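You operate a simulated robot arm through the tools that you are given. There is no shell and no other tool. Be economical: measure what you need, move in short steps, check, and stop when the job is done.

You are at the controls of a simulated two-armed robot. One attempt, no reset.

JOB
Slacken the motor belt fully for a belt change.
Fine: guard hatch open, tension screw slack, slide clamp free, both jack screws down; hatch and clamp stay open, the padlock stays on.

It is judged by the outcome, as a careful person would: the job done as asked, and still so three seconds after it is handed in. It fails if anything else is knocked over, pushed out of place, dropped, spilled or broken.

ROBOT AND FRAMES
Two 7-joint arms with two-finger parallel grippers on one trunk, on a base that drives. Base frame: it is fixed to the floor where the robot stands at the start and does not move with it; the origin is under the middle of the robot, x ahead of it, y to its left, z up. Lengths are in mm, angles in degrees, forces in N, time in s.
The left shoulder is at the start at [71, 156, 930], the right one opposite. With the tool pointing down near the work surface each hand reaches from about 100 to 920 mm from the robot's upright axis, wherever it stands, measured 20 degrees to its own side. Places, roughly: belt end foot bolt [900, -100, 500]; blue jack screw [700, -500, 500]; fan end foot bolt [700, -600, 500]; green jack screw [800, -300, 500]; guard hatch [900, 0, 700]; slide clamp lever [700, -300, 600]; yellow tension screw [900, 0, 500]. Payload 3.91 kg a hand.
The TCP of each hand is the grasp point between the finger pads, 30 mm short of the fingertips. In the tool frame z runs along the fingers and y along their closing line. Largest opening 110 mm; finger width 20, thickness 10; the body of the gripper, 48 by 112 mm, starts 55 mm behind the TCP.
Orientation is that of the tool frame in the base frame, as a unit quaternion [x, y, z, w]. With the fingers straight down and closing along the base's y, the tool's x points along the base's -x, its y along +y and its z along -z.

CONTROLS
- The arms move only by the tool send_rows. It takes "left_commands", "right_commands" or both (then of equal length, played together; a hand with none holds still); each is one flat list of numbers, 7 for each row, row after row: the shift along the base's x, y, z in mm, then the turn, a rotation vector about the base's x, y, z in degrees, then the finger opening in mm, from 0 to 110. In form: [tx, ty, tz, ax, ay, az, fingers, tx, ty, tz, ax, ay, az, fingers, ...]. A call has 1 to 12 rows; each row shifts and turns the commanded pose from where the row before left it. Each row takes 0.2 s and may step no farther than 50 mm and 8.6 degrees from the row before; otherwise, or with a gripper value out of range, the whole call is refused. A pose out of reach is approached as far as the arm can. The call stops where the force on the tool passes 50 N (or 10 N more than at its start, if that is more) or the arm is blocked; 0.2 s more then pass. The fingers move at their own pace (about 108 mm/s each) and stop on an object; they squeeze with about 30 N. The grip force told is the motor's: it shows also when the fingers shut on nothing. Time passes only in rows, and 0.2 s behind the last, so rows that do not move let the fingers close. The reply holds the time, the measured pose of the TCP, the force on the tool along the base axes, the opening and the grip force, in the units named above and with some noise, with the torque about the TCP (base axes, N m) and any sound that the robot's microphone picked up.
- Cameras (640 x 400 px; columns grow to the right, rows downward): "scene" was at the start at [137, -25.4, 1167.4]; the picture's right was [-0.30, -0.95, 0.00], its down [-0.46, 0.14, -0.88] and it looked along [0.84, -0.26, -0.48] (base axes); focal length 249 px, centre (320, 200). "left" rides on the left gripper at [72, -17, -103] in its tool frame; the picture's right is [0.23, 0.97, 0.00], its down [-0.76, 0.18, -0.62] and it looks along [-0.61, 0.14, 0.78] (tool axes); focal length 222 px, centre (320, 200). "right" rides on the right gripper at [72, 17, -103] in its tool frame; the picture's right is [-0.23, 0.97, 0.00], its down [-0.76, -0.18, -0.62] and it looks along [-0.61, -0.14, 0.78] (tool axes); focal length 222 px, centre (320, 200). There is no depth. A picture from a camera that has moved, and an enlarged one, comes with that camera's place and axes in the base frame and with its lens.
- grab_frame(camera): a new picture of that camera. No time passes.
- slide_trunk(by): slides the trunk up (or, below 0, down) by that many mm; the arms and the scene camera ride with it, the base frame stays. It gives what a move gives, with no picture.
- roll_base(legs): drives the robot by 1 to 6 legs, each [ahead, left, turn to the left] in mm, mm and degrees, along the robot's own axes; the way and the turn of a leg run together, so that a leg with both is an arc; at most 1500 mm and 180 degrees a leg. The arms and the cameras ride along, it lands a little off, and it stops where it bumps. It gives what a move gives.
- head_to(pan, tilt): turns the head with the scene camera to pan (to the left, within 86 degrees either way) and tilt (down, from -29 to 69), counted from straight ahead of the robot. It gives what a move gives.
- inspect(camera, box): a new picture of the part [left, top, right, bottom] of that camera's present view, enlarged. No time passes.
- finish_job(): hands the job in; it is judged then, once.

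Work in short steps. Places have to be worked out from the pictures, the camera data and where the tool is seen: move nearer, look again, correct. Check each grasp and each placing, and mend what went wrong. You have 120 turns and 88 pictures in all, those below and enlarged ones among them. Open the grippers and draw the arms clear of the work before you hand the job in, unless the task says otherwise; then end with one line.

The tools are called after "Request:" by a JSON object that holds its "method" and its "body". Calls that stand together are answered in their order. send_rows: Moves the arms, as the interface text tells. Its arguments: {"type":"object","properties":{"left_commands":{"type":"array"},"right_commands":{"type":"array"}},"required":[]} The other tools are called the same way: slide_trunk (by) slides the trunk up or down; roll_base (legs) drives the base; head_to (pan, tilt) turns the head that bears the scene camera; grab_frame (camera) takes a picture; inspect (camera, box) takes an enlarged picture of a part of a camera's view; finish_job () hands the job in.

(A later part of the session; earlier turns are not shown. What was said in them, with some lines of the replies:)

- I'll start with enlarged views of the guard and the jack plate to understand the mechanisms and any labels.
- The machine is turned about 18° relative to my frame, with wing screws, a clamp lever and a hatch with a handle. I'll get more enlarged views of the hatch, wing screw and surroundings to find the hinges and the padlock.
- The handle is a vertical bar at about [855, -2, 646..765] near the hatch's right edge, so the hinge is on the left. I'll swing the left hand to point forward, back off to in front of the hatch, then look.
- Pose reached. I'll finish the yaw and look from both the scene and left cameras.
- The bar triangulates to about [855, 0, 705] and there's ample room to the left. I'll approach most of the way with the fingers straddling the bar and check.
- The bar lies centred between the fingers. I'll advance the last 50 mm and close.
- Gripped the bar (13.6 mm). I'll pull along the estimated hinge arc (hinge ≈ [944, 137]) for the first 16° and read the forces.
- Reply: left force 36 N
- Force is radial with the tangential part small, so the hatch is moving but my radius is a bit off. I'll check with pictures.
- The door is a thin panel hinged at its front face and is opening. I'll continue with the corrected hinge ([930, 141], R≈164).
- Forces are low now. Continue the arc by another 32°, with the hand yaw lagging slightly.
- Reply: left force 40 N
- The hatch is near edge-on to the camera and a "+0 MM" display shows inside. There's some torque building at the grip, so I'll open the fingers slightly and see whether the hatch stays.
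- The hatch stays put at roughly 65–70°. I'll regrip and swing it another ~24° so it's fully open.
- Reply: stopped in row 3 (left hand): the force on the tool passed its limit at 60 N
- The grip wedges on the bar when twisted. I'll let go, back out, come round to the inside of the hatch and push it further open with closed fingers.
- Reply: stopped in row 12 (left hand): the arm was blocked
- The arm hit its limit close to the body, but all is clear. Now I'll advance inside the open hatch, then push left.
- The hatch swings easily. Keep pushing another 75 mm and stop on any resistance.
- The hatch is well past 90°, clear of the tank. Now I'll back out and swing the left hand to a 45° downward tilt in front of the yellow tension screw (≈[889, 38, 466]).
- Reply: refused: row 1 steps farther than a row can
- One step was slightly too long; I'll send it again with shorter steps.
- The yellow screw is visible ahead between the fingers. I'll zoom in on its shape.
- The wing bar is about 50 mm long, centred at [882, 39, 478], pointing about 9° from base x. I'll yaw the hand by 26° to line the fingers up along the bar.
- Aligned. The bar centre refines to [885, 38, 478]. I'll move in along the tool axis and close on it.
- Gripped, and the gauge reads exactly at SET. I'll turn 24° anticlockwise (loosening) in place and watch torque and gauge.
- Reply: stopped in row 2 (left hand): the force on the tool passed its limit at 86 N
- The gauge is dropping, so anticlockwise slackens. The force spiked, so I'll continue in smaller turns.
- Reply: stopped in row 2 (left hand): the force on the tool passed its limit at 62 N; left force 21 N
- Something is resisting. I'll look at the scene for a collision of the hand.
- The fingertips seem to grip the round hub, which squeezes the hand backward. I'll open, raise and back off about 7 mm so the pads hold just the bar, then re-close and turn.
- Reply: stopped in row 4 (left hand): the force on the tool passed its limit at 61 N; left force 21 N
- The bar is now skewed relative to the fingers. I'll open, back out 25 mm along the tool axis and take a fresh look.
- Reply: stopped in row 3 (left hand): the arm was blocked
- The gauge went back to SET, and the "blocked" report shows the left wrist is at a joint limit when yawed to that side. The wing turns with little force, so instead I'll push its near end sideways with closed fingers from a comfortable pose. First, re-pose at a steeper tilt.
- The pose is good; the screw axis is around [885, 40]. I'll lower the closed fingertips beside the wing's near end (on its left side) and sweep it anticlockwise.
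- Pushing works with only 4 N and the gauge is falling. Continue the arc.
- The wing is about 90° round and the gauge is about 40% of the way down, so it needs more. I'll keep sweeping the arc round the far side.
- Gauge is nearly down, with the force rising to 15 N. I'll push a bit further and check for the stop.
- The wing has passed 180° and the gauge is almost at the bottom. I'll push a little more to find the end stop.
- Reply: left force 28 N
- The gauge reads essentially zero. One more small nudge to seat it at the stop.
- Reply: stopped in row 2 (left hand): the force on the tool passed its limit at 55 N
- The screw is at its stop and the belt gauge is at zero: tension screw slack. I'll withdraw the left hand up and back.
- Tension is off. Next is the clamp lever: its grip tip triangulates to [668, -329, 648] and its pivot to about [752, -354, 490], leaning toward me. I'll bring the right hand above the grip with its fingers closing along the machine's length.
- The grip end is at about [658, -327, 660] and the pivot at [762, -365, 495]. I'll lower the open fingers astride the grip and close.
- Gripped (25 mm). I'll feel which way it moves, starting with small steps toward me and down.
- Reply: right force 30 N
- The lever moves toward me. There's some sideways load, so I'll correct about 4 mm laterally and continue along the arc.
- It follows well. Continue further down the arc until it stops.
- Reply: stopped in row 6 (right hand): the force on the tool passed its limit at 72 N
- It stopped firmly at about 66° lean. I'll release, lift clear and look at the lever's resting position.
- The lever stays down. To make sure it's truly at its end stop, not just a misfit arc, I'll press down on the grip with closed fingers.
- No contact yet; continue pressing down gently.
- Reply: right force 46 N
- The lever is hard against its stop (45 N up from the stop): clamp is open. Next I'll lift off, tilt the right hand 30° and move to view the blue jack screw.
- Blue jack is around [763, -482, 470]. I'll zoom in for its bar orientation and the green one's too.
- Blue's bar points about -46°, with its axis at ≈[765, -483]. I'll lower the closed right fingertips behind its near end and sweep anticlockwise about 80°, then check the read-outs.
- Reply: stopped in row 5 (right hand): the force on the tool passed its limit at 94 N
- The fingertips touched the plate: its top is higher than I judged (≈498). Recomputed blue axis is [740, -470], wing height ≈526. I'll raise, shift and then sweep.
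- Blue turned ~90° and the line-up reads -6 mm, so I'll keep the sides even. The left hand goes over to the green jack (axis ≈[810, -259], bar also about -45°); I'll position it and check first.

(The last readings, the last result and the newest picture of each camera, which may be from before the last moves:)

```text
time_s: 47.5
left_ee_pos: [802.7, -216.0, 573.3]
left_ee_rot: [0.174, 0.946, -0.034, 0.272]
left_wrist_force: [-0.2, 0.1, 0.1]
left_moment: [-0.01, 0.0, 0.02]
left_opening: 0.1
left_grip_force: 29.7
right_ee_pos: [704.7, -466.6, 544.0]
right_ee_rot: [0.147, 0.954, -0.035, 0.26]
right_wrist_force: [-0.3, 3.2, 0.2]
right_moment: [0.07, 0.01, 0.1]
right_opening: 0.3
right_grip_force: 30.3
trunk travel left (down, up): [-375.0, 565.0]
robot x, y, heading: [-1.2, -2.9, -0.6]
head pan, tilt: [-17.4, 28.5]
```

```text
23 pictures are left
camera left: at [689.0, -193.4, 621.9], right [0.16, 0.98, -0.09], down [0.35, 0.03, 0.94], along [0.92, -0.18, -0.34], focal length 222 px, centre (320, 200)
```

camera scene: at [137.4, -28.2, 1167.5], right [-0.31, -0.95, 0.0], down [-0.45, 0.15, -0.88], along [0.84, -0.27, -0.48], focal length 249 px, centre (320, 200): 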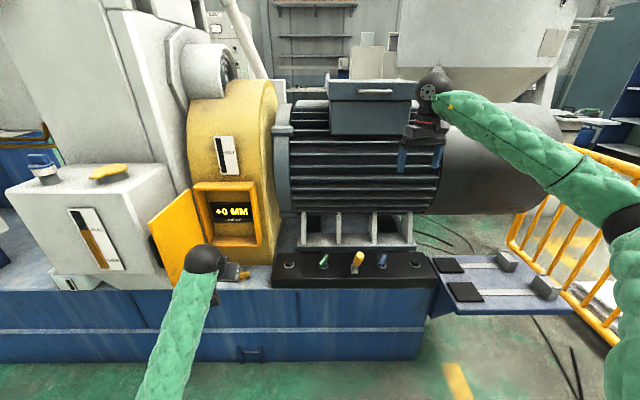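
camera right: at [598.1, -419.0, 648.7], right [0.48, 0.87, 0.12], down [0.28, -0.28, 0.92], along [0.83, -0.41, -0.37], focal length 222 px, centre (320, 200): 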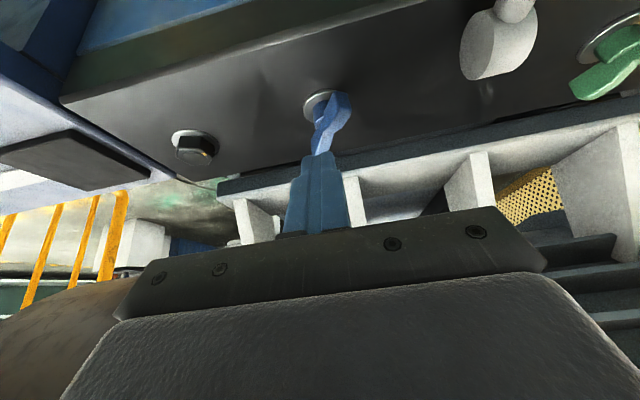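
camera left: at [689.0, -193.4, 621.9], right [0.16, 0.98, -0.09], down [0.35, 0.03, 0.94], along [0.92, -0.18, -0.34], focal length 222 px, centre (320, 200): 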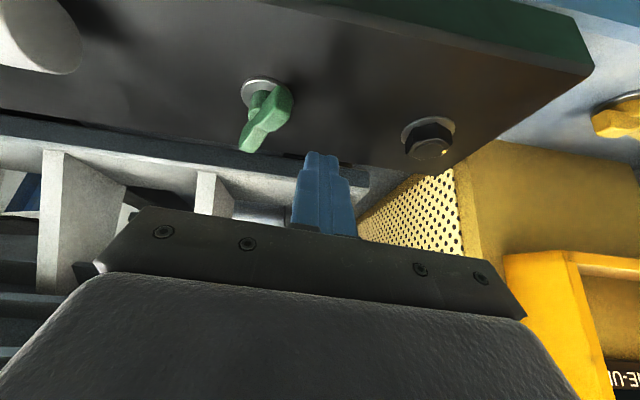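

The left hand is well placed; green's axis refines to [804, -260]. I'll descend and sweep the green bar anticlockwise ~85°.

Request:
{"method": "send_rows", "body": {"left_commands": [-6, 2, -28, 0, 0, 0, 0, -10, -16, 0, 0, 0, 0, 0, -6.5, -2.6, 0, 0, 0, 0, 0, -5.5, -4.4, 0, 0, 0, 0, 0, -4.4, -5.5, 0, 0, 0, 0, 0, -2.6, -6.5, 0, 0, 0, 0, 0, -1, -7, 0, 0, 0, 0, 0]}}

Request:
{"method": "inspect", "body": {"camera": "scene", "box": [190, 130, 450, 290]}}

```text
time_s: 49.3
left_ee_pos: [795.7, -211.8, 545.6]
left_ee_rot: [0.166, 0.944, -0.001, 0.286]
left_wrist_force: [0.7, -0.2, -0.4]
left_moment: [0.03, -0.02, -0.01]
left_opening: 0.2
left_grip_force: 29.9
right_ee_pos: [702.7, -467.1, 543.2]
right_ee_rot: [0.146, 0.954, -0.034, 0.26]
right_wrist_force: [0.1, -0.4, -0.2]
right_moment: [-0.01, 0.0, 0.01]
right_opening: 0.2
right_grip_force: 29.9
trunk travel left (down, up): [-375.0, 565.0]
robot x, y, heading: [1.6, -1.4, -0.6]
head pan, tilt: [-17.4, 28.5]
stopped in row 7 (left hand): the arm was blocked; the commanded pose is now the measured one
```

```text
2.46 times, centred on (320, 210) of scene
camera zoom: at [137.7, -27.9, 1167.4], right [-0.31, -0.95, 0.0], down [-0.45, 0.15, -0.88], along [0.84, -0.27, -0.48], focal length 612 px, centre (320, 175)
```

zoom: 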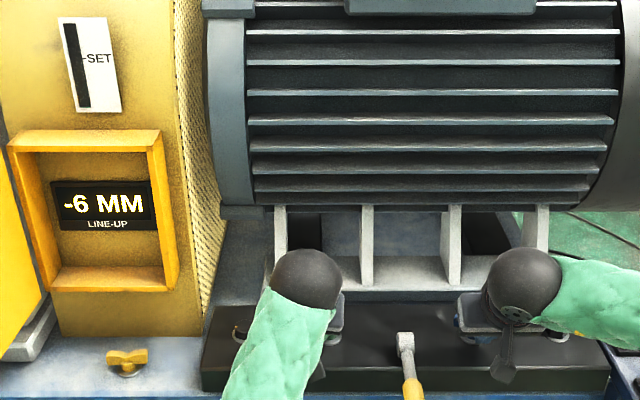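

The left arm has reached its crossing limit, so I'll use the right hand for green instead. The left hand withdraws up and left while the right lifts off blue and follows across.

Request:
{"method": "send_rows", "body": {"left_commands": [0, 5, 40, 0, 0, 0, 0, -10, 42, 25, 0, 0, 0, 0, -8, 48, 0, 0, 0, 0, 0, -8, 48, 0, 0, 0, 0, 0, -8, 48, 0, 0, 0, 0, 0, -8, 48, 0, 0, 0, 0, 0, -8, 48, 0, 0, 0, 0, 0, 0, 0, 0, 0, 0, 0, 0], "right_commands": [-10, 0, 40, 0, 0, 0, 0, 0, 20, 36, 0, 0, 0, 0, 18, 45, 0, 0, 0, 0, 0, 18, 45, 0, 0, 0, 0, 0, 18, 45, 0, 0, 0, 0, 0, 18, 45, 0, 0, 0, 0, 0, 18, 45, 0, 0, 0, 0, 0, 13, 9, -20, 0, 0, 0, 0]}}

Request:
{"method": "grab_frame", "body": {"camera": "right"}}

```text
time_s: 51.1
left_ee_pos: [744.5, 69.2, 611.4]
left_ee_rot: [0.166, 0.944, -0.003, 0.285]
left_wrist_force: [0.0, 0.0, -0.6]
left_moment: [0.0, 0.0, -0.02]
left_opening: 0.0
left_grip_force: 29.4
right_ee_pos: [791.8, -213.2, 600.2]
right_ee_rot: [0.146, 0.954, -0.034, 0.259]
right_wrist_force: [0.1, 0.4, -0.7]
right_moment: [0.0, 0.02, -0.03]
right_opening: 0.0
right_grip_force: 29.5
trunk travel left (down, up): [-375.0, 565.0]
robot x, y, heading: [-0.9, -3.0, -0.6]
head pan, tilt: [-17.4, 28.5]
```

```text
21 pictures are left
camera right: at [688.6, -162.1, 653.2], right [0.48, 0.87, 0.12], down [0.27, -0.28, 0.92], along [0.84, -0.4, -0.37], focal length 222 px, centre (320, 200)
```

right: 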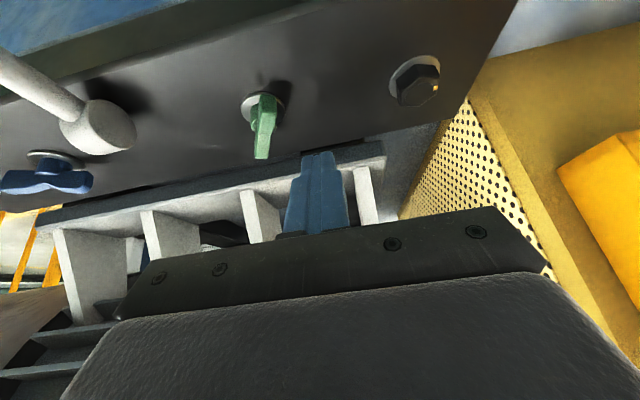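

Green lies at [805, -260] as expected. I'll descend beside its near end and sweep anticlockwise.

Request:
{"method": "send_rows", "body": {"right_commands": [3, -1, -28, 0, 0, 0, 0, 2.5, -1, -27, 0, 0, 0, 0, -10, -16, 0, 0, 0, 0, 0, -6.5, -2.6, 0, 0, 0, 0, 0, -5.5, -4.4, 0, 0, 0, 0, 0, -4.4, -5.5, 0, 0, 0, 0, 0, -2.6, -6.5, 0, 0, 0, 0, 0, -1, -7, 0, 0, 0, 0, 0, 1.6, -9.2, 0, 0, 0, 0, 0, 4.7, -8.2, 0, 0, 0, 0, 0]}}

Request:
{"method": "inspect", "body": {"camera": "scene", "box": [190, 130, 450, 290]}}

Request:
{"method": "inspect", "body": {"camera": "right", "box": [220, 60, 420, 185]}}

```text
time_s: 53.3
left_ee_pos: [744.6, 68.2, 613.0]
left_ee_rot: [0.167, 0.944, -0.003, 0.286]
left_wrist_force: [-0.8, -0.1, 0.2]
left_moment: [0.03, -0.01, 0.01]
left_opening: 0.3
left_grip_force: 29.8
right_ee_pos: [774.2, -271.3, 544.8]
right_ee_rot: [0.144, 0.955, -0.032, 0.259]
right_wrist_force: [-36.9, 22.1, 1.7]
right_moment: [0.59, 0.73, 0.38]
right_opening: 0.0
right_grip_force: 29.8
trunk travel left (down, up): [-375.0, 565.0]
robot x, y, heading: [-3.1, -5.5, -0.9]
head pan, tilt: [-17.4, 28.5]
```

```text
2.46 times, centred on (320, 210) of scene
camera zoom: at [135.8, -26.8, 1167.6], right [-0.31, -0.95, 0.0], down [-0.45, 0.15, -0.88], along [0.84, -0.27, -0.48], focal length 612 px, centre (320, 175)
```

zoom: 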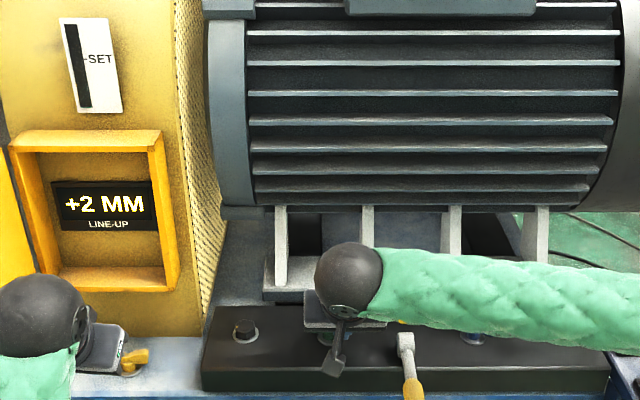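

```text
3.20 times, centred on (320, 122) of right
camera zoom: at [669.5, -221.3, 598.7], right [0.47, 0.87, 0.13], down [0.28, -0.28, 0.92], along [0.84, -0.4, -0.37], focal length 711 px, centre (320, 448)
```

zoom: 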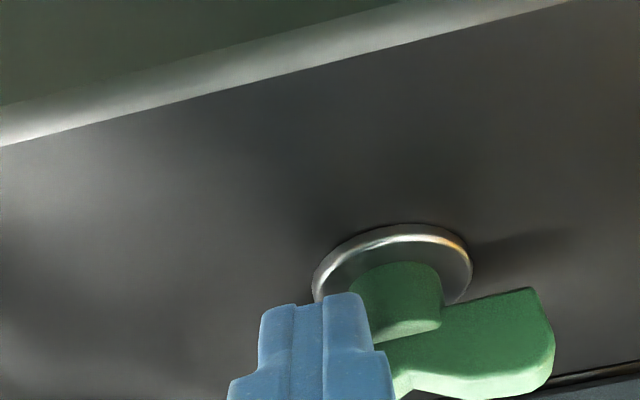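

Line-up went to +2 and the resistance rose to 43 N, which suggests green is at its lower stop. I'll nudge once to confirm.

Request:
{"method": "send_rows", "body": {"right_commands": [3, -2.5, 0, 0, 0, 0, 0, 3, -2, 0, 0, 0, 0, 0]}}

Request:
{"method": "inspect", "body": {"camera": "scene", "box": [205, 195, 265, 225]}}

```text
time_s: 53.6
left_ee_pos: [746.5, 69.3, 612.8]
left_ee_rot: [0.167, 0.944, -0.003, 0.284]
left_wrist_force: [1.2, -0.4, -0.1]
left_moment: [-0.03, 0.01, 0.01]
left_opening: 0.1
left_grip_force: 30.0
right_ee_pos: [774.1, -269.3, 543.3]
right_ee_rot: [0.144, 0.955, -0.033, 0.257]
right_wrist_force: [-9.6, 4.3, 2.2]
right_moment: [0.18, 0.12, 0.08]
right_opening: 0.0
right_grip_force: 30.3
trunk travel left (down, up): [-375.0, 565.0]
robot x, y, heading: [1.8, -0.1, -0.6]
head pan, tilt: [-17.4, 28.5]
stopped in row 1 (right hand): the force on the tool passed its limit at 60 N (the readings are from after the stop); the commanded pose is now the measured one
```

```text
10.67 times, centred on (235, 210) of scene
camera zoom: at [136.8, -27.8, 1167.5], right [-0.31, -0.95, 0.0], down [-0.45, 0.15, -0.88], along [0.84, -0.27, -0.48], focal length 2653 px, centre (1227, 93)
```

zoom: 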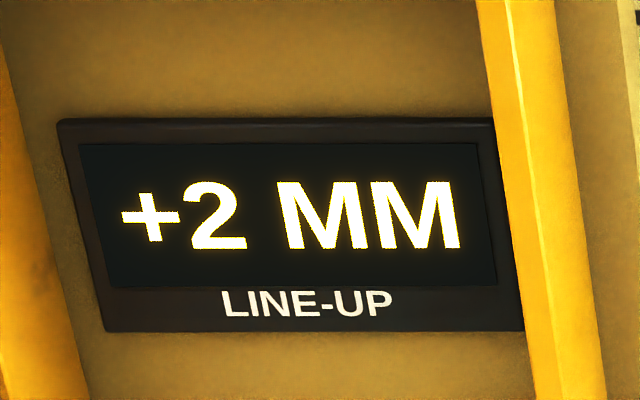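

Green is at its stop. I'll return to blue and finish its last bit until it stops too.

Request:
{"method": "send_rows", "body": {"right_commands": [-8, 0, 40, 0, 0, 0, 0, -5, -10, 36, 0, 0, 0, 0, -20, -45, 0, 0, 0, 0, 0, -20, -45, 0, 0, 0, 0, 0, -20, -45, 0, 0, 0, 0, 0, -9, -48, 0, 0, 0, 0, 0, 0, 0, -40, 0, 0, 0, 0, 0, 0, -35, 0, 0, 0, 0, 10, -5, 0, 0, 0, 0, 0, 1, -7, 0, 0, 0, 0, 0, 2.7, -6.5, 0, 0, 0, 0, 0, 2.7, -3.9, 0, 0, 0, 0, 0]}}

Request:
{"method": "inspect", "body": {"camera": "scene", "box": [190, 130, 450, 290]}}

```text
time_s: 56.2
left_ee_pos: [744.1, 69.1, 611.9]
left_ee_rot: [0.166, 0.944, -0.003, 0.285]
left_wrist_force: [0.7, -0.1, 0.0]
left_moment: [0.02, 0.01, -0.01]
left_opening: 0.1
left_grip_force: 30.4
right_ee_pos: [707.2, -483.2, 544.3]
right_ee_rot: [0.142, 0.956, -0.031, 0.255]
right_wrist_force: [-37.0, 24.0, 3.1]
right_moment: [0.52, 0.69, 0.4]
right_opening: 0.0
right_grip_force: 30.2
trunk travel left (down, up): [-375.0, 565.0]
robot x, y, heading: [2.3, 2.5, -0.6]
head pan, tilt: [-17.4, 28.5]
```

```text
2.46 times, centred on (320, 210) of scene
camera zoom: at [135.3, -26.5, 1167.7], right [-0.31, -0.95, 0.0], down [-0.45, 0.15, -0.88], along [0.84, -0.27, -0.48], focal length 612 px, centre (320, 175)
```

zoom: 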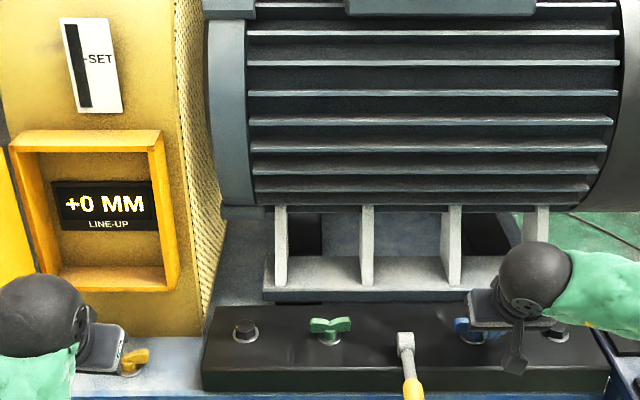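

Line-up reads +0 and blue is hard against its stop as well. I'll lift the right hand off and draw both arms back, then check everything.

Request:
{"method": "send_rows", "body": {"right_commands": [-8, 0, 40, 0, 0, 0, 0, -10, -10, 40, 0, 0, 0, 0, -30, -25, 25, 0, 0, 0, 0, -40, -25, 15, 0, 0, 0, 0, -35, -30, 10, 0, 0, 0, 40], "left_commands": [-10, 0, 40, 0, 0, 0, 0, -15, 10, 40, 0, 0, 0, 0, -30, 25, 25, 0, 0, 0, 0, -30, 30, 15, 0, 0, 0, 0, -20, 30, 10, 0, 0, 0, 40]}}

Request:
{"method": "grab_frame", "body": {"camera": "scene"}}

Request:
{"method": "inspect", "body": {"camera": "scene", "box": [310, 240, 410, 290]}}

```text
time_s: 57.4
left_ee_pos: [639.7, 162.7, 740.4]
left_ee_rot: [0.166, 0.944, -0.003, 0.284]
left_wrist_force: [-0.5, -0.5, 0.5]
left_moment: [-0.02, 0.0, -0.02]
left_opening: 39.9
left_grip_force: 0.2
right_ee_pos: [584.8, -578.6, 676.8]
right_ee_rot: [0.142, 0.955, -0.032, 0.258]
right_wrist_force: [0.3, 0.6, 0.5]
right_moment: [-0.01, 0.01, 0.02]
right_opening: 39.8
right_grip_force: 0.2
trunk travel left (down, up): [-375.0, 565.0]
robot x, y, heading: [2.3, 2.0, -0.7]
head pan, tilt: [-17.4, 28.5]
```

```text
16 pictures are left
camera scene: at [136.6, -26.9, 1167.5], right [-0.31, -0.95, 0.0], down [-0.45, 0.15, -0.88], along [0.84, -0.27, -0.48], focal length 249 px, centre (320, 200)
```

scene: 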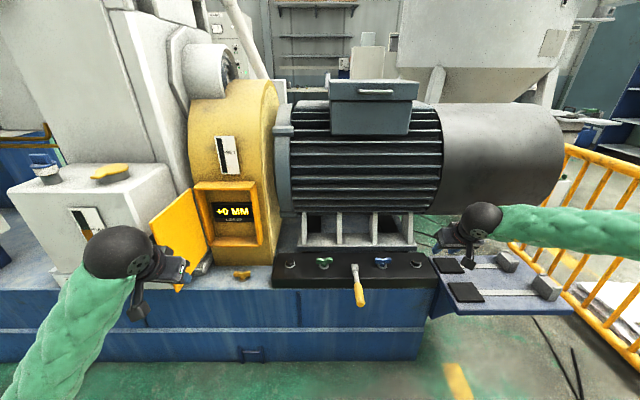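

```text
6.40 times, centred on (360, 265) of scene
camera zoom: at [136.6, -26.9, 1167.5], right [-0.31, -0.95, 0.0], down [-0.45, 0.15, -0.88], along [0.84, -0.27, -0.48], focal length 1592 px, centre (64, -216)
```

zoom: 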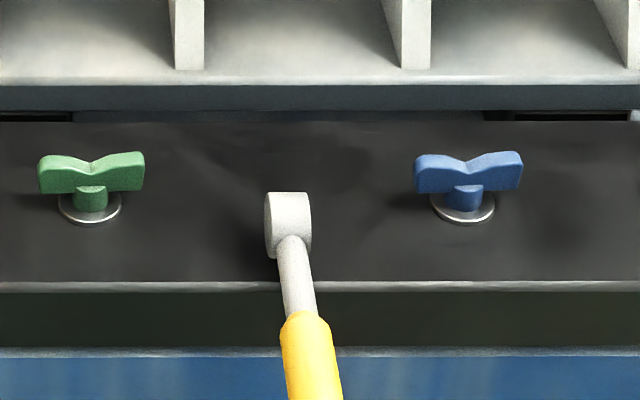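

Everything holds: the hatch is wide open, the tension gauge is at zero, the clamp lever is down at its stop, and both jacks are at their lower stops with line-up +0. The arms are clear and the grippers open, so I'm handing in.

Request:
{"method": "finish_job", "body": {}}

```text
The job is handed in.
```

I've slackened the motor belt for the change and handed the job in: hatch wide open, tension gauge at zero, clamp lever against its open stop, and both jack screws turned to their stops (line-up +0 mm). I took anticlockwise as "down" for the jacks and did not see the motor visibly drop. I never saw the padlock and touched nothing like it.
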